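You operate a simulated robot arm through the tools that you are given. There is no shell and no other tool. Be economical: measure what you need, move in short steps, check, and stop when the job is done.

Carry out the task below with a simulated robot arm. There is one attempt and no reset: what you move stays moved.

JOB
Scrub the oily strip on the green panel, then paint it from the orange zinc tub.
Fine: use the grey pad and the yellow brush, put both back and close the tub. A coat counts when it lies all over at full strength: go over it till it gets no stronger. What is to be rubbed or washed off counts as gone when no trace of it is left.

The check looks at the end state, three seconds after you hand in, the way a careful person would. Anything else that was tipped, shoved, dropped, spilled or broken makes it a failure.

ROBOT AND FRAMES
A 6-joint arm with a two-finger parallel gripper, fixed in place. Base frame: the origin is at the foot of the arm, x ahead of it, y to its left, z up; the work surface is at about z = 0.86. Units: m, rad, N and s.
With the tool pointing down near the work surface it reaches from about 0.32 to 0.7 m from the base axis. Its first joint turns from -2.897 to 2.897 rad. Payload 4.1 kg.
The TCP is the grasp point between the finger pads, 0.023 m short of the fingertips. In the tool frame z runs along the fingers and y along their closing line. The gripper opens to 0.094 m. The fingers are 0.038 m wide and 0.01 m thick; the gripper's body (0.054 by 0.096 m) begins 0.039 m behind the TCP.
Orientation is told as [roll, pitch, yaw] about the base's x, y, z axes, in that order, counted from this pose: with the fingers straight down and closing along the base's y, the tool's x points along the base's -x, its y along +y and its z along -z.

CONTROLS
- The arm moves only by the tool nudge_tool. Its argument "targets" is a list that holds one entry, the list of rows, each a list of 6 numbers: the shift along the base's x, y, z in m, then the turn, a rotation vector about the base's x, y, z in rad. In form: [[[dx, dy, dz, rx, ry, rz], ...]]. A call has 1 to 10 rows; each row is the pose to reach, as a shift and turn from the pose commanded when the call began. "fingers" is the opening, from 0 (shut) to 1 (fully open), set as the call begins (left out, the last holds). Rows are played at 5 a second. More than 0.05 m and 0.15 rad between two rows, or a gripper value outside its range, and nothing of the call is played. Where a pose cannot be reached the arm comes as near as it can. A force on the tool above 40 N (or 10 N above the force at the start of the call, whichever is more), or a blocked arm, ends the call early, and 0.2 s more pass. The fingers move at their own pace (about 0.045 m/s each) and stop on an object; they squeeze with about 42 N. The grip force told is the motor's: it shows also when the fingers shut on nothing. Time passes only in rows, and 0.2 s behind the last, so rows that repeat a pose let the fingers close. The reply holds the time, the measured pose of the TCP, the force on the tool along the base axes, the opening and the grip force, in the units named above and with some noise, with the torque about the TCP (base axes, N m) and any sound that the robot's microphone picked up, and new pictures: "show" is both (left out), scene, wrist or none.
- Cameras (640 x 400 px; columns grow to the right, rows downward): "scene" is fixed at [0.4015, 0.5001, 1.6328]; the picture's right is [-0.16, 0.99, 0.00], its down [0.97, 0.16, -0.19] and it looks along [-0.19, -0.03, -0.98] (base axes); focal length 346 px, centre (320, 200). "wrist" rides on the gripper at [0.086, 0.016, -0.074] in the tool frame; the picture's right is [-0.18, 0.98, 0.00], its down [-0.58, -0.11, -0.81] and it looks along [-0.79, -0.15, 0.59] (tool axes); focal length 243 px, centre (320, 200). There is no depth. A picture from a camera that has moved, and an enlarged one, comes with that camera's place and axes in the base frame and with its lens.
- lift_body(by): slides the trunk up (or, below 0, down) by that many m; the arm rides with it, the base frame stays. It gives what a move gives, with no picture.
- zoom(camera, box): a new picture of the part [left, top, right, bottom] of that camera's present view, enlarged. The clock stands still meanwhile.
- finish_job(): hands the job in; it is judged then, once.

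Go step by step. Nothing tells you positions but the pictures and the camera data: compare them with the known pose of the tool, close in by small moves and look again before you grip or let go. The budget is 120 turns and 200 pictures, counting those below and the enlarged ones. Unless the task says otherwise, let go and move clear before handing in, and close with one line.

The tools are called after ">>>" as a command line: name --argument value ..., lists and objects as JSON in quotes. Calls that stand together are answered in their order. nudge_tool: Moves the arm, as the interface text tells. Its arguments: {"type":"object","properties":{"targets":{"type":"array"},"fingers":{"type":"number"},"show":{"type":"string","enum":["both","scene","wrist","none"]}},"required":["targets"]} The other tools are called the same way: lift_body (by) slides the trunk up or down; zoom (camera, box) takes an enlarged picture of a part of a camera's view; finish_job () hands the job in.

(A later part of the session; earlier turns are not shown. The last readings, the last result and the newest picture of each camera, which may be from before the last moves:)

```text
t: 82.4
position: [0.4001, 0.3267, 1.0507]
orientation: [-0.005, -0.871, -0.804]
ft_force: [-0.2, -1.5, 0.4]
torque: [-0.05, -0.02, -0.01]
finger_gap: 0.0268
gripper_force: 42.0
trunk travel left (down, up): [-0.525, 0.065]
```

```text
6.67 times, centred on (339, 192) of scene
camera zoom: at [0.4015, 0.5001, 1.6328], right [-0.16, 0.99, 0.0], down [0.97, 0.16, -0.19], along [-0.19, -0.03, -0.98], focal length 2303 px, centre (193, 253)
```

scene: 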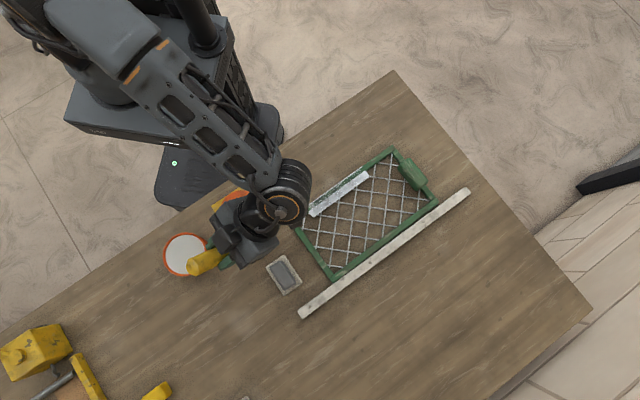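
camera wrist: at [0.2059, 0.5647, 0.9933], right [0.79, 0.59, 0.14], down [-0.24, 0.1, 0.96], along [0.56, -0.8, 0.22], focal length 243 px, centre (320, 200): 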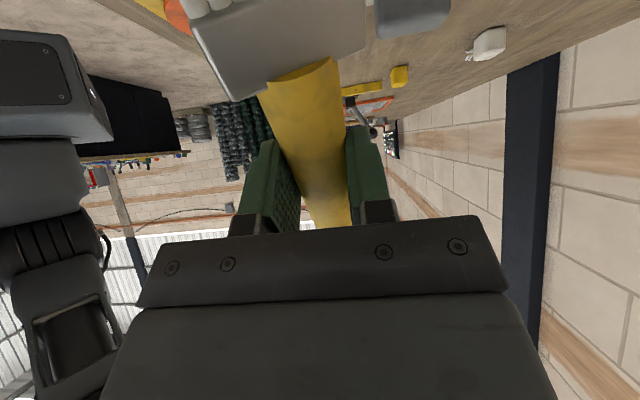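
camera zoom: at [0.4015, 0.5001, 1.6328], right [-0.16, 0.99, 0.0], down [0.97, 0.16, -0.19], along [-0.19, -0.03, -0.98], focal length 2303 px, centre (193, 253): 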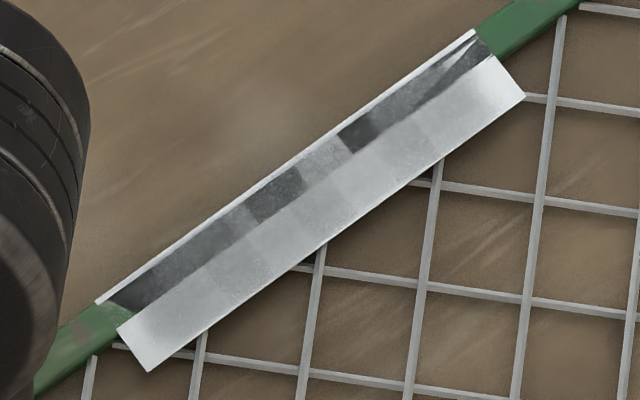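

No visible change that round — I may not have had contact. I'll return to the strip and verify the force mid-stroke.

>>> nudge_tool --targets '[[[-0.03, 0.03, 0, 0, 0, 0], [-0.06, 0.065, 0, 0, 0, 0], [-0.08, 0.1, 0, 0, 0, 0], [-0.1, 0.12, -0.02, 0, 0, 0], [-0.115, 0.133, -0.05, 0, 0, 0], [-0.128, 0.146, -0.075, 0, 0, 0], [-0.128, 0.146, -0.081, 0, 0, 0]]]' --show "none"

>>> nudge_tool --targets '[[[0, 0, -0.001, 0, 0, 0], [0, 0, -0.001, 0, 0, 0]]]' --show "none"

```text
t: 84.0
position: [0.2753, 0.4726, 0.9693]
orientation: [-0.003, -0.871, -0.804]
ft_force: [-0.5, 0.1, -1.7]
torque: [0.0, -0.02, 0.03]
finger_gap: 0.0268
gripper_force: 42.0
trunk travel left (down, up): [-0.525, 0.065]
```

```text
t: 84.6
position: [0.2746, 0.4727, 0.9692]
orientation: [-0.005, -0.873, -0.805]
ft_force: [-0.1, -0.6, -1.0]
torque: [0.01, -0.05, 0.03]
finger_gap: 0.0269
gripper_force: 41.6
trunk travel left (down, up): [-0.525, 0.065]
```

>>> nudge_tool --targets '[[[0, 0, -0.001, 0, 0, 0], [0, 0, -0.002, 0, 0, 0]]]' --show "none"

>>> nudge_tool --targets '[[[0, 0, -0.001, 0, 0, 0], [0, 0, -0.001, 0, 0, 0]]]' --show "none"

>>> nudge_tool --targets '[[[0, 0, -0.001, 0, 0, 0], [0, 0, -0.001, 0, 0, 0]]]' --show "none"

```text
t: 85.2
position: [0.2741, 0.4713, 0.9694]
orientation: [0.002, -0.869, -0.81]
ft_force: [0.8, 1.0, 12.2]
torque: [0.63, 0.27, -0.03]
finger_gap: 0.0266
gripper_force: 42.2
trunk travel left (down, up): [-0.525, 0.065]
```

```text
t: 85.8
position: [0.2753, 0.4712, 0.9677]
orientation: [0.004, -0.869, -0.809]
ft_force: [0.3, -0.2, 23.7]
torque: [1.25, 0.54, -0.06]
finger_gap: 0.0268
gripper_force: 41.6
trunk travel left (down, up): [-0.525, 0.065]
```

```text
t: 86.4
position: [0.2755, 0.4704, 0.9649]
orientation: [-0.002, -0.872, -0.808]
ft_force: [2.6, -4.4, 23.5]
torque: [0.82, 0.36, -0.03]
finger_gap: 0.0272
gripper_force: 41.4
trunk travel left (down, up): [-0.525, 0.065]
```

Too firm; backing off to a light press, then stroking with force checks.

>>> nudge_tool --targets '[[[0, 0, 0.0015, 0, 0, 0], [0.013, -0.013, 0.0012, 0, 0, 0], [0.026, -0.026, 0.0012, 0, 0, 0]]]' --show "none"

>>> nudge_tool --targets '[[[0.01, -0.01, 0, 0, 0, 0], [0.02, -0.02, 0, 0, 0, 0], [0.03, -0.03, 0, 0, 0, 0], [0.02, -0.02, 0, 0, 0, 0], [0.01, -0.01, 0, 0, 0, 0], [0, 0, 0, 0, 0, 0], [-0.01, 0.01, 0, 0, 0, 0], [-0.02, 0.02, 0, 0, 0, 0], [-0.03, 0.03, 0, 0, 0, 0]]]' --show "none"

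>>> nudge_tool --targets '[[[-0.01, 0.01, 0, 0, 0, 0], [-0.02, 0.02, 0, 0, 0, 0], [-0.03, 0.03, 0, 0, 0, 0], [-0.04, 0.04, 0, 0, 0, 0]]]' --show "none"

```text
t: 87.2
position: [0.2997, 0.4436, 0.9648]
orientation: [-0.004, -0.873, -0.806]
ft_force: [1.1, 1.4, 8.0]
torque: [0.46, 0.18, -0.02]
finger_gap: 0.0268
gripper_force: 41.9
trunk travel left (down, up): [-0.525, 0.065]
```

```text
t: 89.2
position: [0.2704, 0.4767, 0.9641]
orientation: [-0.001, -0.869, -0.805]
ft_force: [0.1, -0.2, 5.5]
torque: [0.26, 0.13, -0.02]
finger_gap: 0.0271
gripper_force: 42.9
trunk travel left (down, up): [-0.525, 0.065]
```

```text
t: 90.2
position: [0.2313, 0.5163, 0.9653]
orientation: [-0.005, -0.873, -0.803]
ft_force: [1.0, 0.3, -0.1]
torque: [0.01, 0.02, -0.03]
finger_gap: 0.0269
gripper_force: 42.0
trunk travel left (down, up): [-0.525, 0.065]
```

>>> nudge_tool --targets '[[[0, 0, -0.001, 0, 0, 0], [0, 0, -0.0012, 0, 0, 0], [0.008, -0.008, -0.0012, 0, 0, 0]]]' --show "none"

>>> nudge_tool --targets '[[[-0.01, 0.01, 0, 0, 0, 0], [-0.02, 0.02, 0, 0, 0, 0], [-0.01, 0.01, 0, 0, 0, 0], [0, 0, 0, 0, 0, 0], [0.01, -0.01, 0, 0, 0, 0], [0.02, -0.02, 0, 0, 0, 0], [0.03, -0.03, 0, 0, 0, 0], [0.04, -0.04, 0, 0, 0, 0], [0.05, -0.05, 0, 0, 0, 0]]]' --show "none"

>>> zoom --camera "scene" --box '[304, 162, 374, 222]'

```text
t: 91.0
position: [0.2401, 0.5071, 0.9651]
orientation: [-0.002, -0.871, -0.807]
ft_force: [0.7, -1.2, 3.6]
torque: [0.17, 0.11, 0.01]
finger_gap: 0.027
gripper_force: 41.8
trunk travel left (down, up): [-0.525, 0.065]
```

```text
t: 93.0
position: [0.2895, 0.4581, 0.9652]
orientation: [0.0, -0.869, -0.808]
ft_force: [-2.6, 2.0, 12.2]
torque: [0.83, 0.58, 0.06]
finger_gap: 0.0269
gripper_force: 42.2
trunk travel left (down, up): [-0.525, 0.065]
```

```text
6.67 times, centred on (339, 192) of scene
camera zoom: at [0.4015, 0.5001, 1.6328], right [-0.16, 0.99, 0.0], down [0.97, 0.16, -0.19], along [-0.19, -0.03, -0.98], focal length 2303 px, centre (193, 253)
```

zoom: 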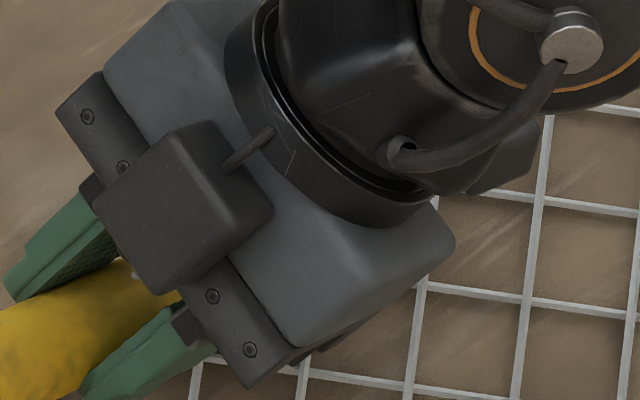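

Lifting and turning the wrist camera to get a proper look at the coat.

>>> nudge_tool --targets '[[[0, 0, 0.03, 0, 0, 0], [0, 0, 0.07, 0, 0, 0], [0, 0, 0.1, 0.105, 0.1, 0], [0, 0, 0.1, 0.21, 0.2, 0], [0, 0, 0.1, 0.315, 0.3, 0], [0, 0, 0.1, 0.42, 0.4, 0], [0, 0, 0.1, 0.525, 0.5, 0], [0, 0, 0.1, 0.63, 0.6, 0]]]' --show "none"

>>> nudge_tool --targets '[[[-0.02, 0, 0, 0, 0, 0.135], [-0.045, 0, 0, 0, 0, 0.27], [-0.07, 0, 0, 0, 0, 0.4], [-0.09, 0, 0, 0, 0, 0.54], [-0.11, 0, 0, 0, 0, 0.67], [-0.134, 0, -0.02, 0, 0, 0.8], [-0.134, 0, -0.04, 0, 0, 0.8], [-0.134, 0, -0.04, 0, 0, 0.8]]]'

>>> zoom --camera "wrist" --box '[300, 0, 540, 190]'

```text
t: 94.8
position: [0.2904, 0.4584, 1.0652]
orientation: [-0.002, 0.001, -0.807]
ft_force: [0.2, 0.2, -0.3]
torque: [-0.04, -0.02, 0.01]
finger_gap: 0.0269
gripper_force: 41.4
trunk travel left (down, up): [-0.525, 0.065]
```

```text
t: 96.6
position: [0.1537, 0.4594, 1.0232]
orientation: [0.0, 0.0, -0.005]
ft_force: [-0.2, -0.2, -0.2]
torque: [-0.02, -0.02, -0.01]
finger_gap: 0.0272
gripper_force: 41.5
trunk travel left (down, up): [-0.525, 0.065]
camera wrist: at [0.0684, 0.476, 1.0976], right [0.19, 0.98, 0.0], down [0.58, -0.11, 0.81], along [0.79, -0.15, -0.59], focal length 243 px, centre (320, 200)
```

scene: 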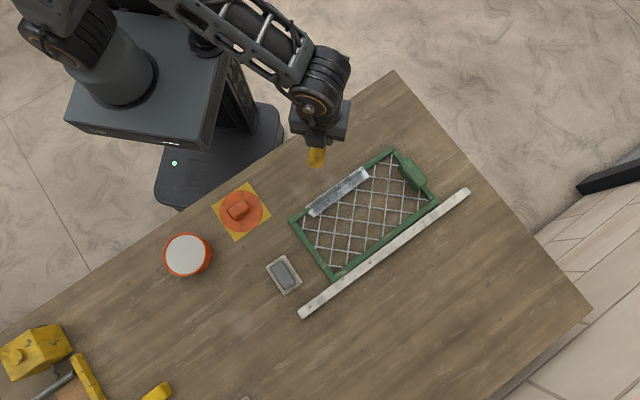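
wrist: 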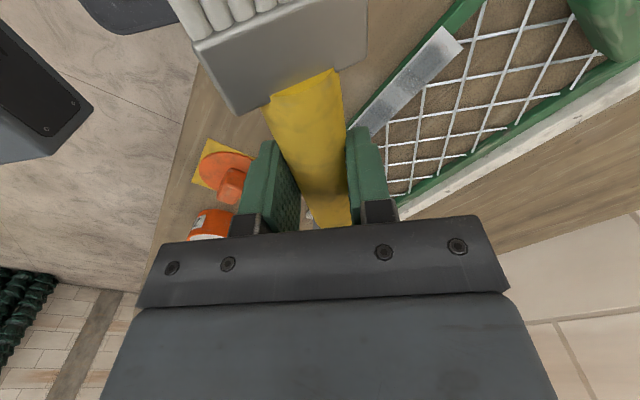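

```text
2.11 times, centred on (420, 95) of wrist
camera zoom: at [0.0684, 0.476, 1.0976], right [0.19, 0.98, 0.0], down [0.58, -0.11, 0.81], along [0.79, -0.15, -0.59], focal length 511 px, centre (110, 421)
```

zoom: 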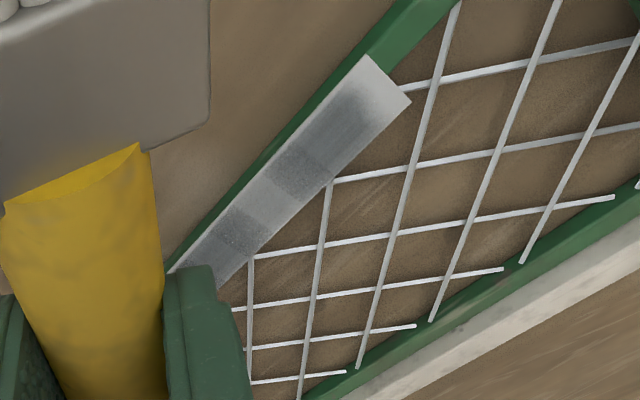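

>>> zoom --camera "scene" --box '[304, 162, 374, 222]'

```text
6.67 times, centred on (339, 192) of scene
camera zoom: at [0.4015, 0.5001, 1.6328], right [-0.16, 0.99, 0.0], down [0.97, 0.16, -0.19], along [-0.19, -0.03, -0.98], focal length 2303 px, centre (193, 253)
```

zoom: 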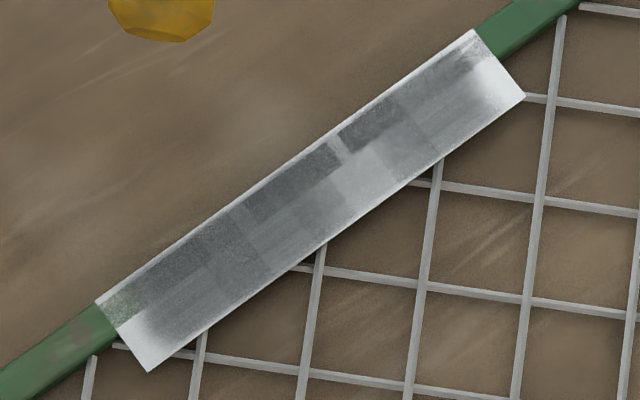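

Now the coat is clear: dark grey is full strength, both ends and some bands are weak. I'll reload and give several contact-verified passes, focusing on the ends.

>>> nudge_tool --targets '[[[0.0305, -0.0283, 0.01, 0, 0, -0.1], [0.061, -0.0566, 0.02, 0, 0, -0.2], [0.0915, -0.085, 0.03, 0, 0, -0.3], [0.122, -0.113, 0.04, 0, 0, -0.4], [0.1525, -0.1415, 0.04, 0, 0, -0.5], [0.183, -0.17, 0.04, 0, 0, -0.6], [0.2135, -0.198, 0.04, 0, 0, -0.7], [0.244, -0.226, 0.04, 0, 0, -0.8], [0.2745, -0.2545, 0.04, 0, 0, -0.802], [0.305, -0.283, 0.04, 0, 0, -0.802]]]' --show "none"

>>> nudge_tool --targets '[[[0, 0, 0, -0.105, -0.1, 0], [0, 0, 0, -0.21, -0.2, 0], [0, 0, 0, -0.315, -0.3, 0], [0, 0, 0, -0.42, -0.4, 0], [0, 0, 0, -0.525, -0.5, 0], [0, 0, 0, -0.63, -0.6, 0], [0, 0, -0.03, -0.63, -0.6, 0], [0, 0, -0.055, -0.63, -0.6, 0], [0, 0, -0.06, -0.63, -0.6, 0]]]' --show "none"

>>> zoom --camera "scene" --box '[140, 220, 220, 280]'

```text
t: 98.8
position: [0.4608, 0.1729, 1.0659]
orientation: [0.001, 0.0, -0.81]
ft_force: [-0.6, 0.6, -0.4]
torque: [-0.02, -0.03, 0.02]
finger_gap: 0.0268
gripper_force: 42.7
trunk travel left (down, up): [-0.525, 0.065]
```

```text
t: 100.8
position: [0.4602, 0.1745, 1.0051]
orientation: [-0.002, -0.871, -0.81]
ft_force: [-0.4, 0.7, -0.1]
torque: [0.0, 0.0, -0.02]
finger_gap: 0.0267
gripper_force: 42.0
trunk travel left (down, up): [-0.525, 0.065]
```

```text
6.67 times, centred on (180, 250) of scene
camera zoom: at [0.4015, 0.5001, 1.6328], right [-0.16, 0.99, 0.0], down [0.97, 0.16, -0.19], along [-0.19, -0.03, -0.98], focal length 2303 px, centre (1253, -133)
```

zoom: 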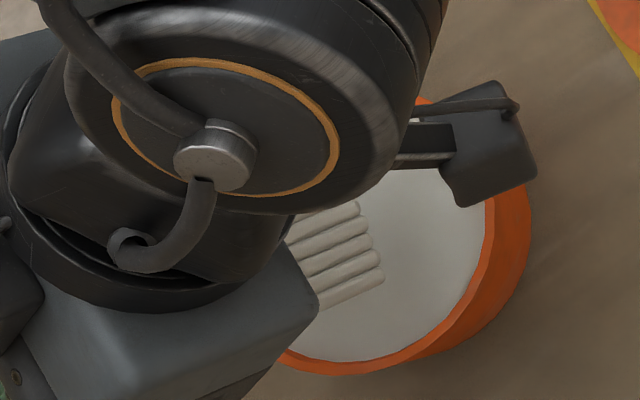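

>>> nudge_tool --targets '[[[0, 0, -0.002, 0, 0, 0], [0, 0, -0.004, 0, 0, 0]]]' --show "none"

>>> nudge_tool --targets '[[[0, 0, -0.001, 0, 0, 0], [0, 0, -0.002, 0, 0, 0]]]' --show "none"

```text
t: 101.4
position: [0.4605, 0.1759, 1.0001]
orientation: [0.001, -0.872, -0.81]
ft_force: [-0.6, -2.0, 4.3]
torque: [0.07, 0.13, 0.04]
finger_gap: 0.027
gripper_force: 42.5
trunk travel left (down, up): [-0.525, 0.065]
```

```text
t: 102.0
position: [0.4596, 0.1749, 1.0014]
orientation: [0.005, -0.871, -0.815]
ft_force: [0.9, -1.7, 19.1]
torque: [0.86, 0.46, 0.02]
finger_gap: 0.027
gripper_force: 41.7
trunk travel left (down, up): [-0.525, 0.065]
```

>>> nudge_tool --targets '[[[0, 0, 0.03, 0, 0, 0], [0, 0, 0.047, 0, 0, 0], [-0.024, 0.042, 0.047, 0, 0, 0], [-0.048, 0.084, 0.047, 0, 0, 0], [-0.072, 0.126, 0.047, 0, 0, 0], [-0.096, 0.168, 0.047, 0, 0, 0], [-0.12, 0.21, 0.047, 0, 0, 0], [-0.144, 0.254, 0.047, 0, 0, 0], [-0.144, 0.254, 0.01, 0, 0, 0], [-0.144, 0.254, -0.03, 0, 0, 0]]]' --show "none"

>>> nudge_tool --targets '[[[0, 0, -0.002, 0, 0, 0], [0, 0, -0.004, 0, 0, 0]]]' --show "none"

```text
refused: row 8 steps farther than a row can; nothing moved
```

```text
t: 102.6
position: [0.4617, 0.1729, 0.9964]
orientation: [0.002, -0.873, -0.813]
ft_force: [8.2, -10.2, 28.0]
torque: [0.68, 0.04, -0.21]
finger_gap: 0.0271
gripper_force: 42.4
trunk travel left (down, up): [-0.525, 0.065]
```

A refused move let the next press play in the tub; I raise at once and check the tub.

>>> nudge_tool --targets '[[[0, 0, 0.02, 0, 0, 0], [0, 0, 0.05, 0, 0, 0], [0, 0, 0.05, 0, 0, 0]]]' --show "none"

>>> zoom --camera "scene" --box '[140, 200, 300, 300]'

```text
t: 103.4
position: [0.461, 0.1734, 1.0442]
orientation: [-0.002, -0.867, -0.807]
ft_force: [-0.1, 0.5, -1.2]
torque: [0.01, -0.02, 0.04]
finger_gap: 0.0271
gripper_force: 41.9
trunk travel left (down, up): [-0.525, 0.065]
```

```text
4.00 times, centred on (220, 250) of scene
camera zoom: at [0.4015, 0.5001, 1.6328], right [-0.16, 0.99, 0.0], down [0.97, 0.16, -0.19], along [-0.19, -0.03, -0.98], focal length 1382 px, centre (720, 0)
```

zoom: 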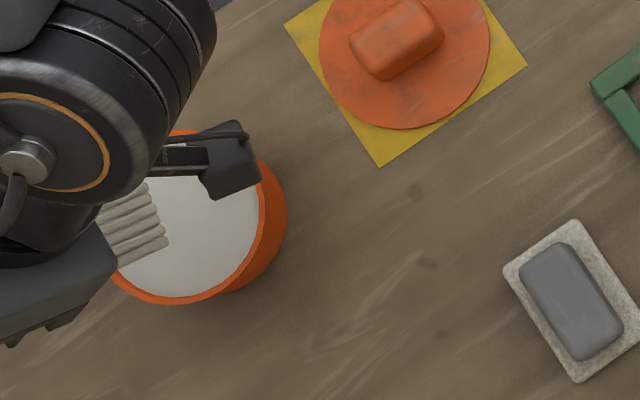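

Tub is fine. Carry on to the strip's near end.

>>> nudge_tool --targets '[[[-0.0238, 0.0421, 0, 0, 0, 0], [-0.0476, 0.0842, 0, 0, 0, 0], [-0.0714, 0.1263, 0, 0, 0, 0], [-0.0952, 0.1684, 0, 0, 0, 0], [-0.119, 0.2105, 0, 0, 0, 0], [-0.1428, 0.2526, 0, 0, 0, 0], [-0.1428, 0.2526, -0.04, 0, 0, 0], [-0.1428, 0.2526, -0.075, 0, 0, 0], [-0.1428, 0.2526, -0.078, 0, 0, 0]]]' --show "none"

```text
t: 105.4
position: [0.3191, 0.428, 0.9646]
orientation: [0.0, -0.871, -0.811]
ft_force: [-0.4, -0.5, -0.6]
torque: [0.02, 0.03, 0.03]
finger_gap: 0.0268
gripper_force: 42.3
trunk travel left (down, up): [-0.525, 0.065]
```

>>> nudge_tool --targets '[[[0, 0, -0.002, 0, 0, 0], [0, 0, -0.003, 0, 0, 0]]]' --show "none"

```text
t: 106.0
position: [0.3182, 0.4271, 0.963]
orientation: [0.001, -0.87, -0.808]
ft_force: [-0.7, 0.7, 0.2]
torque: [-0.03, 0.01, 0.0]
finger_gap: 0.027
gripper_force: 42.4
trunk travel left (down, up): [-0.525, 0.065]
```

>>> nudge_tool --targets '[[[0, 0, -0.001, 0, 0, 0], [0, 0, -0.0015, 0, 0, 0]]]' --show "none"

```text
t: 106.6
position: [0.3184, 0.4275, 0.9622]
orientation: [0.0, -0.871, -0.81]
ft_force: [-0.5, 0.1, 0.9]
torque: [0.04, 0.04, -0.01]
finger_gap: 0.0268
gripper_force: 42.7
trunk travel left (down, up): [-0.525, 0.065]
```

Onset found. Strokes now: near end first.

>>> nudge_tool --targets '[[[0, 0, -0.0009, 0, 0, 0], [0.0071, -0.0071, -0.0009, 0, 0, 0], [0.0142, -0.0142, -0.0009, 0, 0, 0], [0.0071, -0.0071, -0.0009, 0, 0, 0], [0, 0, -0.0009, 0, 0, 0], [0.0071, -0.0071, -0.0009, 0, 0, 0], [0, 0, -0.0009, 0, 0, 0], [-0.0085, 0.0085, -0.0009, 0, 0, 0], [-0.017, 0.017, -0.0009, 0, 0, 0], [-0.0255, 0.0255, -0.0009, 0, 0, 0]]]' --show "none"

>>> nudge_tool --targets '[[[-0.0085, 0.0085, 0, 0, 0, 0], [-0.017, 0.017, 0, 0, 0, 0], [-0.0255, 0.0255, 0, 0, 0, 0], [-0.034, 0.034, 0, 0, 0, 0], [-0.0425, 0.0425, 0, 0, 0, 0]]]' --show "none"

```text
t: 108.8
position: [0.2928, 0.4556, 0.9616]
orientation: [0.001, -0.868, -0.81]
ft_force: [0.1, 0.2, 4.4]
torque: [0.25, 0.05, -0.06]
finger_gap: 0.0268
gripper_force: 42.0
trunk travel left (down, up): [-0.525, 0.065]
```

```text
t: 110.0
position: [0.2502, 0.4949, 0.9617]
orientation: [-0.001, -0.871, -0.808]
ft_force: [0.7, -0.2, 1.9]
torque: [0.13, 0.03, 0.0]
finger_gap: 0.0267
gripper_force: 42.1
trunk travel left (down, up): [-0.525, 0.065]
```

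>>> nudge_tool --targets '[[[-0.007, 0.007, -0.0007, 0, 0, 0], [-0.014, 0.014, -0.0007, 0, 0, 0], [-0.021, 0.021, -0.0007, 0, 0, 0], [-0.028, 0.028, -0.0007, 0, 0, 0], [-0.021, 0.021, -0.0007, 0, 0, 0], [-0.014, 0.014, -0.0007, 0, 0, 0], [-0.021, 0.021, -0.0007, 0, 0, 0], [-0.028, 0.028, -0.0007, 0, 0, 0], [-0.021, 0.021, -0.0007, 0, 0, 0], [-0.014, 0.014, -0.0007, 0, 0, 0]]]' --show "none"

>>> nudge_tool --targets '[[[0.0085, -0.0085, 0, 0, 0, 0], [0.017, -0.017, 0, 0, 0, 0], [0.0255, -0.0255, 0, 0, 0, 0], [0.034, -0.034, 0, 0, 0, 0], [0.0425, -0.0425, 0, 0, 0, 0], [0.051, -0.051, 0, 0, 0, 0]]]' --show "none"

```text
t: 112.2
position: [0.2348, 0.5112, 0.9609]
orientation: [0.002, -0.869, -0.808]
ft_force: [-1.9, 2.5, 12.3]
torque: [0.94, 0.64, 0.08]
finger_gap: 0.027
gripper_force: 42.4
trunk travel left (down, up): [-0.525, 0.065]
```

```text
t: 113.6
position: [0.287, 0.4586, 0.9597]
orientation: [0.001, -0.871, -0.808]
ft_force: [-1.7, 1.6, 10.3]
torque: [0.69, 0.46, 0.01]
finger_gap: 0.0271
gripper_force: 42.2
trunk travel left (down, up): [-0.525, 0.065]
```

Good steady contact (~10 N). Continue with full-length passes.

>>> nudge_tool --targets '[[[0.01, -0.01, 0, 0, 0, 0], [0.02, -0.02, 0, 0, 0, 0], [0.03, -0.03, 0, 0, 0, 0], [0.04, -0.04, 0, 0, 0, 0], [0.032, -0.032, 0, 0, 0, 0], [0.04, -0.04, 0, 0, 0, 0], [0.03, -0.03, 0, 0, 0, 0], [0.02, -0.02, 0, 0, 0, 0], [0.01, -0.01, 0, 0, 0, 0], [0, 0, 0, 0, 0, 0]]]' --show "none"

>>> nudge_tool --targets '[[[-0.01, 0.01, 0, 0, 0, 0], [-0.02, 0.02, 0, 0, 0, 0], [-0.03, 0.03, 0, 0, 0, 0], [-0.04, 0.04, 0, 0, 0, 0], [-0.05, 0.05, 0, 0, 0, 0], [-0.06, 0.06, 0, 0, 0, 0], [-0.067, 0.067, 0, 0, 0, 0], [-0.06, 0.06, 0, 0, 0, 0], [-0.05, 0.05, 0, 0, 0, 0], [-0.04, 0.04, 0, 0, 0, 0]]]' --show "none"

>>> nudge_tool --targets '[[[0.01, -0.01, 0, 0, 0, 0], [0.02, -0.02, 0, 0, 0, 0], [0.03, -0.03, 0, 0, 0, 0], [0.04, -0.04, 0, 0, 0, 0], [0.05, -0.05, 0, 0, 0, 0], [0.06, -0.06, 0, 0, 0, 0], [0.07, -0.07, 0, 0, 0, 0], [0.08, -0.08, 0, 0, 0, 0]]]' --show "none"

>>> nudge_tool --targets '[[[0.005, -0.005, 0.02, 0, 0, 0], [0.005, -0.005, 0.06, 0, 0, 0], [0.03, -0.03, 0.08, 0, 0, 0], [0.055, -0.06, 0.08, 0, 0, 0], [0.08, -0.09, 0.08, 0, 0, 0], [0.08, -0.09, 0.08, 0, 0, 0]]]' --show "none"

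>>> zoom --camera "scene" --box '[304, 162, 374, 222]'

```text
t: 115.8
position: [0.287, 0.4596, 0.9611]
orientation: [0.0, -0.869, -0.807]
ft_force: [0.3, 0.6, 1.6]
torque: [0.22, 0.16, 0.01]
finger_gap: 0.0271
gripper_force: 41.9
trunk travel left (down, up): [-0.525, 0.065]
```

```text
t: 118.0
position: [0.2456, 0.4978, 0.96]
orientation: [0.0, -0.87, -0.808]
ft_force: [-1.0, 0.3, 5.8]
torque: [0.33, 0.25, 0.04]
finger_gap: 0.0269
gripper_force: 42.4
trunk travel left (down, up): [-0.525, 0.065]
```

```text
t: 119.8
position: [0.328, 0.4166, 0.9616]
orientation: [0.0, -0.87, -0.807]
ft_force: [1.4, -0.5, 4.6]
torque: [0.32, 0.14, -0.04]
finger_gap: 0.0269
gripper_force: 42.1
trunk travel left (down, up): [-0.525, 0.065]
```

```text
t: 121.2
position: [0.4079, 0.3282, 1.0403]
orientation: [-0.001, -0.868, -0.807]
ft_force: [-0.1, 1.0, -1.2]
torque: [-0.01, -0.02, -0.03]
finger_gap: 0.0266
gripper_force: 42.3
trunk travel left (down, up): [-0.525, 0.065]
```

```text
6.67 times, centred on (339, 192) of scene
camera zoom: at [0.4015, 0.5001, 1.6328], right [-0.16, 0.99, 0.0], down [0.97, 0.16, -0.19], along [-0.19, -0.03, -0.98], focal length 2303 px, centre (193, 253)
```

zoom: 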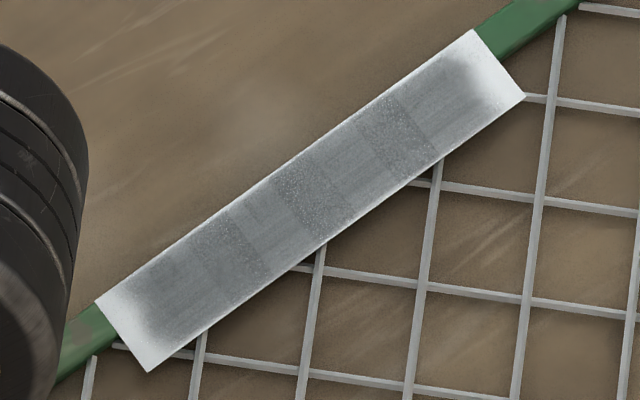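

Much better: nearly uniform, only the two ends (~1 cm) still weak. Reloading for the ends.

>>> nudge_tool --targets '[[[0.013, -0.038, 0, 0, 0, 0], [0.026, -0.077, 0, 0, 0, 0], [0.039, -0.115, 0, 0, 0, 0], [0.052, -0.1536, 0, 0, 0, 0], [0.052, -0.1536, -0.025, 0, 0, 0], [0.052, -0.1536, -0.04, 0, 0, 0], [0.052, -0.1536, -0.044, 0, 0, 0]]]' --show "none"

```text
t: 122.8
position: [0.4582, 0.1748, 0.9958]
orientation: [-0.002, -0.871, -0.809]
ft_force: [0.1, 0.4, -0.5]
torque: [-0.02, -0.03, 0.02]
finger_gap: 0.0268
gripper_force: 42.1
trunk travel left (down, up): [-0.525, 0.065]
```

>>> nudge_tool --targets '[[[0, 0, -0.0015, 0, 0, 0], [0, 0, -0.0025, 0, 0, 0]]]' --show "none"

```text
t: 123.4
position: [0.4591, 0.175, 0.9958]
orientation: [0.003, -0.872, -0.813]
ft_force: [-1.1, -1.5, 10.9]
torque: [0.55, 0.41, 0.07]
finger_gap: 0.0268
gripper_force: 42.0
trunk travel left (down, up): [-0.525, 0.065]
```

>>> nudge_tool --targets '[[[0, 0, 0.03, 0, 0, 0], [0, 0, 0.047, 0, 0, 0], [-0.0232, 0.0418, 0.047, 0, 0, 0], [-0.0464, 0.0836, 0.047, 0, 0, 0], [-0.0696, 0.1254, 0.047, 0, 0, 0], [-0.0928, 0.1672, 0.047, 0, 0, 0], [-0.116, 0.209, 0.047, 0, 0, 0], [-0.139, 0.2505, 0.047, 0, 0, 0], [-0.139, 0.2505, 0.01, 0, 0, 0], [-0.139, 0.2505, -0.032, 0, 0, 0]]]' --show "none"

```text
t: 125.6
position: [0.3216, 0.4272, 0.9627]
orientation: [-0.002, -0.867, -0.809]
ft_force: [-0.3, 0.4, -1.0]
torque: [0.01, -0.02, -0.01]
finger_gap: 0.0268
gripper_force: 42.0
trunk travel left (down, up): [-0.525, 0.065]
```

>>> nudge_tool --targets '[[[0, 0, -0.002, 0, 0, 0], [0, 0, -0.003, 0, 0, 0]]]' --show "none"

```text
t: 126.2
position: [0.3204, 0.4263, 0.9602]
orientation: [0.004, -0.871, -0.812]
ft_force: [1.2, 0.9, 6.4]
torque: [0.51, 0.01, -0.15]
finger_gap: 0.0268
gripper_force: 41.5
trunk travel left (down, up): [-0.525, 0.065]
```

Contact at the near end; rubbing back and forth there, slightly past the end.

>>> nudge_tool --targets '[[[0.006, -0.006, -0.0003, 0, 0, 0], [0.012, -0.012, -0.0003, 0, 0, 0], [0.018, -0.018, -0.0003, 0, 0, 0], [0.012, -0.012, -0.0003, 0, 0, 0], [0.006, -0.006, -0.0003, 0, 0, 0], [0.009, -0.003, -0.0003, 0, 0, 0], [0.015, -0.009, -0.0003, 0, 0, 0], [0.009, -0.015, -0.0003, 0, 0, 0], [0.003, -0.009, -0.0003, 0, 0, 0], [0, 0, -0.0003, 0, 0, 0]]]' --show "none"

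>>> nudge_tool --targets '[[[-0.012, 0.012, 0, 0, 0, 0], [-0.024, 0.024, 0, 0, 0, 0], [-0.036, 0.036, 0, 0, 0, 0], [-0.048, 0.048, 0, 0, 0, 0], [-0.06, 0.06, 0, 0, 0, 0], [-0.072, 0.072, 0, 0, 0, 0], [-0.082, 0.082, 0, 0, 0, 0], [-0.09, 0.09, 0, 0, 0, 0]]]' --show "none"

```text
t: 128.4
position: [0.3203, 0.4245, 0.961]
orientation: [-0.001, -0.868, -0.81]
ft_force: [1.3, -1.9, 8.9]
torque: [0.32, 0.13, -0.02]
finger_gap: 0.0268
gripper_force: 42.0
trunk travel left (down, up): [-0.525, 0.065]
```

```text
t: 130.2
position: [0.2301, 0.515, 0.9599]
orientation: [0.0, -0.868, -0.808]
ft_force: [0.7, 0.1, 4.8]
torque: [0.27, 0.07, -0.05]
finger_gap: 0.027
gripper_force: 42.1
trunk travel left (down, up): [-0.525, 0.065]
```

Now the far end likewise.

>>> nudge_tool --targets '[[[-0.006, 0.006, -0.0003, 0, 0, 0], [-0.012, 0.012, -0.0003, 0, 0, 0], [-0.018, 0.018, -0.0003, 0, 0, 0], [-0.012, 0.012, -0.0003, 0, 0, 0], [-0.006, 0.006, -0.0003, 0, 0, 0], [-0.003, 0.009, -0.0003, 0, 0, 0], [-0.01, 0.016, -0.0003, 0, 0, 0], [-0.016, 0.01, -0.0003, 0, 0, 0], [-0.009, 0.003, -0.0003, 0, 0, 0], [0, 0, -0.0003, 0, 0, 0]]]' --show "none"

>>> nudge_tool --targets '[[[-0.007, 0.007, 0, 0, 0, 0], [-0.014, 0.014, 0, 0, 0, 0], [-0.02, 0.02, 0, 0, 0, 0], [-0.012, 0.012, 0, 0, 0, 0], [0, 0, 0, 0, 0, 0], [0.012, -0.012, 0, 0, 0, 0], [0.024, -0.024, 0, 0, 0, 0], [0.036, -0.036, 0, 0, 0, 0], [0.048, -0.048, 0, 0, 0, 0], [0.06, -0.06, 0, 0, 0, 0]]]' --show "none"

>>> nudge_tool --targets '[[[0.012, -0.012, 0, 0, 0, 0], [0.024, -0.024, 0, 0, 0, 0], [0.034, -0.034, 0, 0, 0, 0], [0.044, -0.044, 0, 0, 0, 0], [0.036, -0.036, 0, 0, 0, 0], [0.044, -0.044, 0, 0, 0, 0], [0.05, -0.05, 0, 0, 0, 0]]]' --show "none"

>>> nudge_tool --targets '[[[0.005, -0.005, 0.02, 0, 0, 0], [0.005, -0.005, 0.06, 0, 0, 0], [0.03, -0.03, 0.08, 0, 0, 0], [0.055, -0.06, 0.08, 0, 0, 0], [0.08, -0.09, 0.08, 0, 0, 0], [0.08, -0.09, 0.08, 0, 0, 0]]]' --show "none"

>>> zoom --camera "scene" --box '[304, 162, 374, 222]'

```text
t: 132.4
position: [0.2298, 0.5162, 0.9587]
orientation: [0.0, -0.87, -0.809]
ft_force: [-2.7, 1.1, 8.3]
torque: [0.56, 0.46, 0.09]
finger_gap: 0.027
gripper_force: 42.1
trunk travel left (down, up): [-0.525, 0.065]
```

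```text
t: 134.6
position: [0.2898, 0.4551, 0.9588]
orientation: [-0.003, -0.871, -0.809]
ft_force: [0.6, -0.2, 1.0]
torque: [0.04, 0.06, -0.04]
finger_gap: 0.0267
gripper_force: 42.0
trunk travel left (down, up): [-0.525, 0.065]
```

```text
t: 136.2
position: [0.3405, 0.4056, 0.9581]
orientation: [0.002, -0.87, -0.81]
ft_force: [-2.9, 2.8, 11.2]
torque: [0.93, 0.57, 0.06]
finger_gap: 0.0271
gripper_force: 41.8
trunk travel left (down, up): [-0.525, 0.065]
```

```text
t: 137.6
position: [0.4208, 0.3167, 1.0374]
orientation: [-0.002, -0.871, -0.807]
ft_force: [-0.2, -0.2, 0.3]
torque: [0.0, 0.03, 0.01]
finger_gap: 0.0271
gripper_force: 41.9
trunk travel left (down, up): [-0.525, 0.065]
```

```text
6.67 times, centred on (339, 192) of scene
camera zoom: at [0.4015, 0.5001, 1.6328], right [-0.16, 0.99, 0.0], down [0.97, 0.16, -0.19], along [-0.19, -0.03, -0.98], focal length 2303 px, centre (193, 253)
```

zoom: 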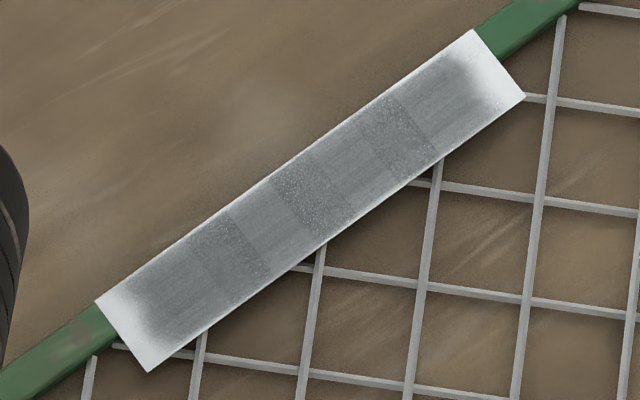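

No change from the last round in the scene view, suggesting full strength. I'll verify with the wrist camera close up.

>>> nudge_tool --targets '[[[-0.02, 0.01, 0.03, 0.105, 0.1, 0], [-0.05, 0.03, 0.03, 0.21, 0.2, 0], [-0.08, 0.05, 0.03, 0.315, 0.3, 0], [-0.11, 0.07, 0.03, 0.42, 0.4, 0], [-0.14, 0.09, 0.03, 0.525, 0.5, 0], [-0.17, 0.11, 0.03, 0.63, 0.6, 0]]]' --show "none"

>>> nudge_tool --targets '[[[-0.02, 0.01, 0, 0, 0, 0.135], [-0.04, 0.02, 0, 0, 0, 0.27], [-0.06, 0.03, 0, 0, 0, 0.4], [-0.08, 0.04, 0, 0, 0, 0.54], [-0.1, 0.04, -0.01, 0, 0, 0.67], [-0.11, 0.04, -0.02, 0, 0, 0.8], [-0.11, 0.04, -0.03, 0, 0, 0.8], [-0.11, 0.04, -0.03, 0, 0, 0.8]]]' --show "none"

>>> zoom --camera "wrist" --box '[300, 0, 540, 190]'

>>> zoom --camera "scene" --box '[304, 162, 374, 222]'

```text
t: 139.0
position: [0.2479, 0.4271, 1.0692]
orientation: [0.001, 0.003, -0.809]
ft_force: [0.3, 0.1, -1.2]
torque: [-0.02, -0.02, 0.02]
finger_gap: 0.0271
gripper_force: 41.7
trunk travel left (down, up): [-0.525, 0.065]
```

```text
t: 140.8
position: [0.1378, 0.4669, 1.0379]
orientation: [0.0, 0.001, -0.007]
ft_force: [-0.3, 0.2, -0.6]
torque: [0.01, -0.02, 0.0]
finger_gap: 0.027
gripper_force: 42.3
trunk travel left (down, up): [-0.525, 0.065]
```

```text
2.11 times, centred on (420, 95) of wrist
camera zoom: at [0.0524, 0.4835, 1.1124], right [0.19, 0.98, 0.0], down [0.58, -0.11, 0.81], along [0.79, -0.16, -0.59], focal length 511 px, centre (110, 421)
```

zoom: 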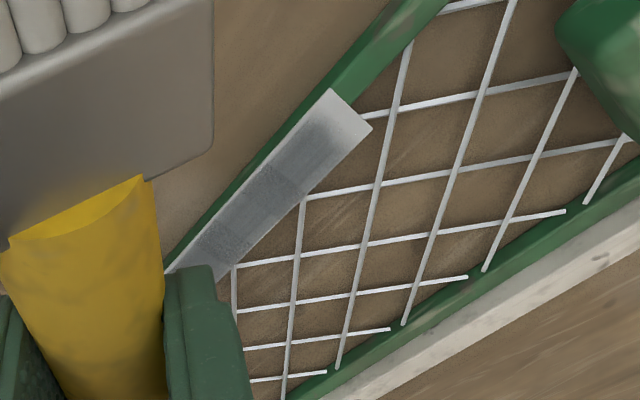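

```text
6.67 times, centred on (339, 192) of scene
camera zoom: at [0.4015, 0.5001, 1.6328], right [-0.16, 0.99, 0.0], down [0.97, 0.16, -0.19], along [-0.19, -0.03, -0.98], focal length 2303 px, centre (193, 253)
```

zoom: 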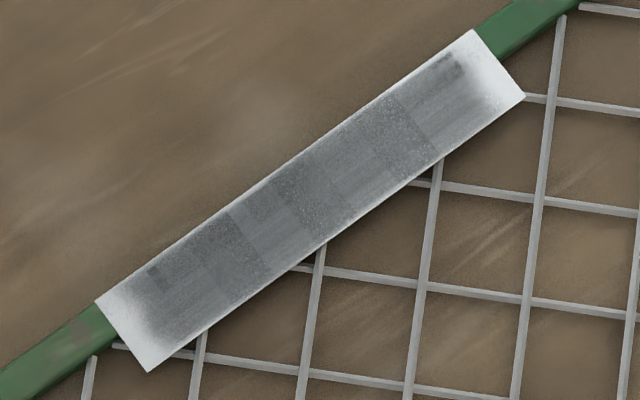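

The ends' soft margin is the same as before and proportional to the strip, but some bands still differ in tone. One more reload and steady full passes, then compare from this same pose.

>>> nudge_tool --targets '[[[0.0322, -0.0292, 0.01, 0, 0, -0.1], [0.0644, -0.0584, 0.02, 0, 0, -0.2], [0.0966, -0.0876, 0.022, 0, 0, -0.3], [0.1288, -0.1168, 0.022, 0, 0, -0.4], [0.161, -0.146, 0.022, 0, 0, -0.5], [0.1932, -0.1752, 0.022, 0, 0, -0.6], [0.2254, -0.2044, 0.022, 0, 0, -0.7], [0.2576, -0.2336, 0.022, 0, 0, -0.8], [0.2898, -0.2628, 0.022, 0, 0, -0.8], [0.322, -0.292, 0.022, 0, 0, -0.8]]]' --show "none"

>>> nudge_tool --targets '[[[0, 0, 0, -0.105, -0.1, 0], [0, 0, 0, -0.21, -0.2, 0], [0, 0, 0, -0.315, -0.3, 0], [0, 0, 0, -0.42, -0.4, 0], [0, 0, 0, -0.525, -0.5, 0], [0, 0, 0, -0.63, -0.6, 0], [0, 0, -0.03, -0.63, -0.6, 0], [0, 0, -0.055, -0.63, -0.6, 0], [0, 0, -0.064, -0.63, -0.6, 0]]]' --show "none"

```text
t: 143.0
position: [0.4624, 0.1741, 1.0601]
orientation: [0.0, 0.0, -0.809]
ft_force: [0.1, -0.4, -0.6]
torque: [-0.01, -0.02, 0.02]
finger_gap: 0.0269
gripper_force: 42.4
trunk travel left (down, up): [-0.525, 0.065]
```

```text
t: 145.0
position: [0.4608, 0.1744, 0.9945]
orientation: [0.001, -0.869, -0.81]
ft_force: [0.3, -0.1, -0.3]
torque: [-0.02, -0.01, 0.02]
finger_gap: 0.0271
gripper_force: 41.9
trunk travel left (down, up): [-0.525, 0.065]
```

>>> nudge_tool --targets '[[[0, 0, -0.0015, 0, 0, 0], [0, 0, -0.003, 0, 0, 0]]]' --show "none"

```text
t: 145.6
position: [0.4618, 0.1738, 0.9941]
orientation: [0.003, -0.872, -0.81]
ft_force: [-2.4, -0.4, 8.8]
torque: [0.55, 0.48, 0.05]
finger_gap: 0.0267
gripper_force: 42.3
trunk travel left (down, up): [-0.525, 0.065]
```

>>> nudge_tool --targets '[[[0, 0, 0.03, 0, 0, 0], [0, 0, 0.047, 0, 0, 0], [-0.023, 0.0413, 0.047, 0, 0, 0], [-0.046, 0.0826, 0.047, 0, 0, 0], [-0.069, 0.124, 0.047, 0, 0, 0], [-0.092, 0.1653, 0.047, 0, 0, 0], [-0.115, 0.2066, 0.047, 0, 0, 0], [-0.138, 0.248, 0.047, 0, 0, 0], [-0.138, 0.248, 0.01, 0, 0, 0], [-0.138, 0.248, -0.033, 0, 0, 0]]]' --show "none"

>>> nudge_tool --targets '[[[0, 0, -0.001, 0, 0, 0], [0, 0, -0.002, 0, 0, 0]]]' --show "none"

```text
t: 147.8
position: [0.3235, 0.4223, 0.9602]
orientation: [0.0, -0.869, -0.811]
ft_force: [-1.3, -0.5, 0.6]
torque: [-0.02, 0.0, 0.0]
finger_gap: 0.0269
gripper_force: 41.8
trunk travel left (down, up): [-0.525, 0.065]
```

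```text
t: 148.4
position: [0.3233, 0.4221, 0.9586]
orientation: [0.003, -0.87, -0.812]
ft_force: [-1.9, 0.4, 10.3]
torque: [0.65, 0.51, 0.1]
finger_gap: 0.0268
gripper_force: 41.6
trunk travel left (down, up): [-0.525, 0.065]
```

>>> nudge_tool --targets '[[[0.004, 0.0, 0, 0, 0, 0], [-0.004, 0.008, 0, 0, 0, 0], [-0.012, 0.016, 0, 0, 0, 0], [-0.02, 0.024, 0, 0, 0, 0], [-0.028, 0.032, 0, 0, 0, 0], [-0.036, 0.04, 0, 0, 0, 0], [-0.044, 0.048, 0, 0, 0, 0], [-0.052, 0.056, 0, 0, 0, 0]]]' --show "none"

>>> nudge_tool --targets '[[[-0.008, 0.008, -0.0003, 0, 0, 0], [-0.016, 0.016, -0.0003, 0, 0, 0], [-0.024, 0.024, -0.0003, 0, 0, 0], [-0.032, 0.032, -0.0003, 0, 0, 0], [-0.04, 0.04, -0.0003, 0, 0, 0], [-0.048, 0.048, -0.0003, 0, 0, 0], [-0.055, 0.055, -0.0003, 0, 0, 0]]]' --show "none"

```text
t: 150.2
position: [0.2725, 0.4769, 0.9587]
orientation: [-0.001, -0.869, -0.808]
ft_force: [1.4, -1.1, 8.2]
torque: [0.38, 0.18, -0.03]
finger_gap: 0.027
gripper_force: 42.5
trunk travel left (down, up): [-0.525, 0.065]
```

```text
t: 151.8
position: [0.2171, 0.533, 0.9594]
orientation: [0.001, -0.871, -0.811]
ft_force: [0.9, -0.8, 4.7]
torque: [0.24, 0.07, -0.06]
finger_gap: 0.027
gripper_force: 42.0
trunk travel left (down, up): [-0.525, 0.065]
```

Steady contact. Return pass slightly toward the outer side, then one more round trip.

>>> nudge_tool --targets '[[[-0.003, -0.003, -0.0003, 0, 0, 0], [0.005, -0.011, -0.0003, 0, 0, 0], [0.013, -0.019, -0.0003, 0, 0, 0], [0.021, -0.027, -0.0003, 0, 0, 0], [0.029, -0.035, -0.0003, 0, 0, 0], [0.037, -0.043, -0.0003, 0, 0, 0], [0.045, -0.051, -0.0003, 0, 0, 0], [0.053, -0.059, -0.0003, 0, 0, 0]]]' --show "none"

>>> nudge_tool --targets '[[[0.008, -0.008, 0, 0, 0, 0], [0.016, -0.016, 0, 0, 0, 0], [0.024, -0.024, 0, 0, 0, 0], [0.032, -0.032, 0, 0, 0, 0], [0.04, -0.04, 0, 0, 0, 0], [0.048, -0.048, 0, 0, 0, 0], [0.056, -0.056, 0, 0, 0, 0]]]' --show "none"

>>> nudge_tool --targets '[[[-0.006, 0.01, -0.0003, 0, 0, 0], [-0.014, 0.018, -0.0003, 0, 0, 0], [-0.022, 0.026, -0.0003, 0, 0, 0], [-0.03, 0.034, -0.0003, 0, 0, 0], [-0.038, 0.042, -0.0003, 0, 0, 0], [-0.046, 0.05, -0.0003, 0, 0, 0], [-0.054, 0.058, -0.0003, 0, 0, 0]]]' --show "none"

>>> nudge_tool --targets '[[[-0.008, 0.008, 0, 0, 0, 0], [-0.016, 0.016, 0, 0, 0, 0], [-0.024, 0.024, 0, 0, 0, 0], [-0.032, 0.032, 0, 0, 0, 0], [-0.04, 0.04, 0, 0, 0, 0], [-0.05, 0.05, 0, 0, 0, 0], [-0.056, 0.056, 0, 0, 0, 0]]]' --show "none"

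```text
t: 153.6
position: [0.2696, 0.4739, 0.9571]
orientation: [0.002, -0.871, -0.811]
ft_force: [-0.1, 3.1, 13.0]
torque: [1.0, 0.62, 0.04]
finger_gap: 0.0268
gripper_force: 42.0
trunk travel left (down, up): [-0.525, 0.065]
```

```text
t: 155.2
position: [0.3245, 0.4168, 0.9572]
orientation: [-0.001, -0.871, -0.809]
ft_force: [0.4, 0.1, 6.0]
torque: [0.42, 0.18, -0.02]
finger_gap: 0.0272
gripper_force: 42.8
trunk travel left (down, up): [-0.525, 0.065]
```

```text
t: 156.8
position: [0.2709, 0.4758, 0.9564]
orientation: [-0.001, -0.87, -0.81]
ft_force: [0.6, -0.2, 4.2]
torque: [0.25, 0.16, -0.05]
finger_gap: 0.0269
gripper_force: 41.8
trunk travel left (down, up): [-0.525, 0.065]
```

```text
t: 158.4
position: [0.2169, 0.5321, 0.9568]
orientation: [-0.001, -0.869, -0.807]
ft_force: [1.3, -0.1, 1.3]
torque: [0.12, 0.03, -0.04]
finger_gap: 0.0271
gripper_force: 42.4
trunk travel left (down, up): [-0.525, 0.065]
```

Now lift, go to the same viewing pose and compare.

>>> nudge_tool --targets '[[[0, 0, 0.03, 0, 0, 0], [0, 0, 0.07, 0, 0, 0], [0.01, -0.01, 0.1, 0.105, 0.1, 0], [0.02, -0.03, 0.11, 0.21, 0.2, 0], [0.03, -0.05, 0.11, 0.315, 0.3, 0], [0.03, -0.07, 0.11, 0.42, 0.4, 0], [0.03, -0.09, 0.11, 0.525, 0.5, 0], [0.03, -0.105, 0.11, 0.63, 0.6, 0]]]' --show "none"

>>> nudge_tool --targets '[[[-0.02, 0.01, 0, 0, 0, 0.135], [-0.04, 0.02, 0, 0, 0, 0.27], [-0.06, 0.03, 0, 0, 0, 0.4], [-0.08, 0.04, 0, 0, 0, 0.54], [-0.1, 0.04, -0.01, 0, 0, 0.67], [-0.11, 0.04, -0.02, 0, 0, 0.8], [-0.11, 0.04, -0.03, 0, 0, 0.8], [-0.11, 0.04, -0.03, 0, 0, 0.8]]]' --show "none"

>>> zoom --camera "wrist" --box '[300, 0, 540, 190]'

>>> zoom --camera "scene" --box '[304, 162, 374, 222]'

```text
t: 160.2
position: [0.2465, 0.4262, 1.068]
orientation: [0.001, 0.002, -0.811]
ft_force: [-1.3, 0.5, -0.8]
torque: [-0.05, -0.02, 0.0]
finger_gap: 0.0268
gripper_force: 42.3
trunk travel left (down, up): [-0.525, 0.065]
```

```text
t: 162.0
position: [0.1362, 0.4671, 1.0377]
orientation: [-0.001, 0.0, -0.01]
ft_force: [0.8, -0.5, -0.6]
torque: [-0.01, -0.02, 0.0]
finger_gap: 0.0271
gripper_force: 41.6
trunk travel left (down, up): [-0.525, 0.065]
```

```text
2.11 times, centred on (420, 95) of wrist
camera zoom: at [0.0492, 0.4835, 1.111], right [0.19, 0.98, 0.0], down [0.58, -0.11, 0.81], along [0.79, -0.16, -0.59], focal length 511 px, centre (110, 421)
```

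zoom: 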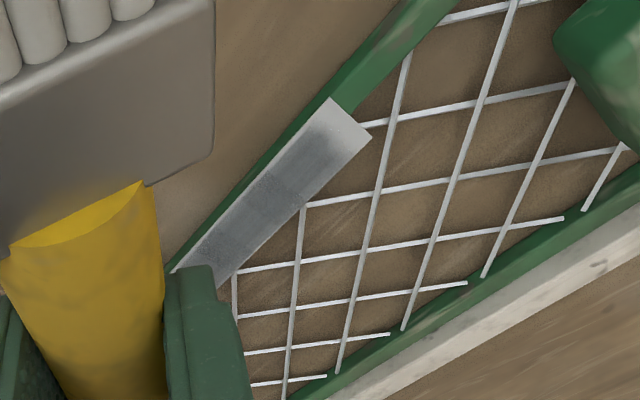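

```text
6.67 times, centred on (339, 192) of scene
camera zoom: at [0.4015, 0.5001, 1.6328], right [-0.16, 0.99, 0.0], down [0.97, 0.16, -0.19], along [-0.19, -0.03, -0.98], focal length 2303 px, centre (193, 253)
```

zoom: 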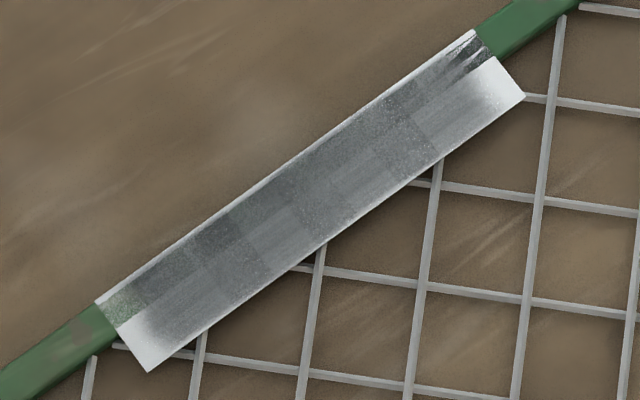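

More even now, with hard-edged cell differences nearly gone. One last loaded round to be sure it gets no stronger.

>>> nudge_tool --targets '[[[0.0322, -0.0292, 0.01, 0, 0, -0.1], [0.0644, -0.0584, 0.02, 0, 0, -0.2], [0.0966, -0.0876, 0.022, 0, 0, -0.3], [0.1288, -0.1168, 0.022, 0, 0, -0.4], [0.161, -0.146, 0.022, 0, 0, -0.5], [0.1932, -0.1752, 0.022, 0, 0, -0.6], [0.2254, -0.2044, 0.022, 0, 0, -0.7], [0.2576, -0.2336, 0.022, 0, 0, -0.8], [0.2898, -0.2628, 0.022, 0, 0, -0.8], [0.322, -0.292, 0.022, 0, 0, -0.8]]]' --show "none"

>>> nudge_tool --targets '[[[0, 0, 0, -0.105, -0.1, 0], [0, 0, 0, -0.21, -0.2, 0], [0, 0, 0, -0.315, -0.3, 0], [0, 0, 0, -0.42, -0.4, 0], [0, 0, 0, -0.525, -0.5, 0], [0, 0, 0, -0.63, -0.6, 0], [0, 0, -0.03, -0.63, -0.6, 0], [0, 0, -0.055, -0.63, -0.6, 0], [0, 0, -0.067, -0.63, -0.6, 0]]]' --show "none"

```text
t: 164.2
position: [0.4556, 0.1751, 1.0593]
orientation: [-0.001, -0.001, -0.811]
ft_force: [0.0, -0.4, -0.4]
torque: [0.02, -0.02, 0.02]
finger_gap: 0.0268
gripper_force: 41.5
trunk travel left (down, up): [-0.525, 0.065]
```

```text
t: 166.2
position: [0.459, 0.1735, 0.9926]
orientation: [0.001, -0.87, -0.812]
ft_force: [-0.2, 0.4, -1.0]
torque: [0.0, 0.0, 0.0]
finger_gap: 0.027
gripper_force: 42.2
trunk travel left (down, up): [-0.525, 0.065]
```

>>> nudge_tool --targets '[[[0, 0, -0.0015, 0, 0, 0], [0, 0, -0.0025, 0, 0, 0]]]' --show "none"

```text
t: 166.8
position: [0.4582, 0.1757, 0.9921]
orientation: [0.006, -0.874, -0.813]
ft_force: [0.6, -2.9, 18.5]
torque: [0.94, 0.53, 0.01]
finger_gap: 0.0269
gripper_force: 42.0
trunk travel left (down, up): [-0.525, 0.065]
```

>>> nudge_tool --targets '[[[0, 0, 0.03, 0, 0, 0], [0, 0, 0.047, 0, 0, 0], [-0.0227, 0.0411, 0.047, 0, 0, 0], [-0.0454, 0.0822, 0.047, 0, 0, 0], [-0.068, 0.1235, 0.047, 0, 0, 0], [-0.0907, 0.1646, 0.047, 0, 0, 0], [-0.1134, 0.2058, 0.047, 0, 0, 0], [-0.136, 0.247, 0.047, 0, 0, 0], [-0.136, 0.247, 0.01, 0, 0, 0], [-0.136, 0.247, -0.033, 0, 0, 0]]]' --show "none"

>>> nudge_tool --targets '[[[0, 0, -0.0006, 0, 0, 0], [0, 0, -0.001, 0, 0, 0]]]' --show "none"

```text
t: 169.0
position: [0.3214, 0.4205, 0.9574]
orientation: [0.001, -0.869, -0.81]
ft_force: [-0.3, -1.1, -0.8]
torque: [0.01, 0.02, -0.01]
finger_gap: 0.0271
gripper_force: 41.9
trunk travel left (down, up): [-0.525, 0.065]
```

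```text
t: 169.6
position: [0.3215, 0.4203, 0.9561]
orientation: [0.002, -0.87, -0.812]
ft_force: [-2.4, -2.8, 10.4]
torque: [0.49, 0.55, 0.18]
finger_gap: 0.0269
gripper_force: 41.8
trunk travel left (down, up): [-0.525, 0.065]
```

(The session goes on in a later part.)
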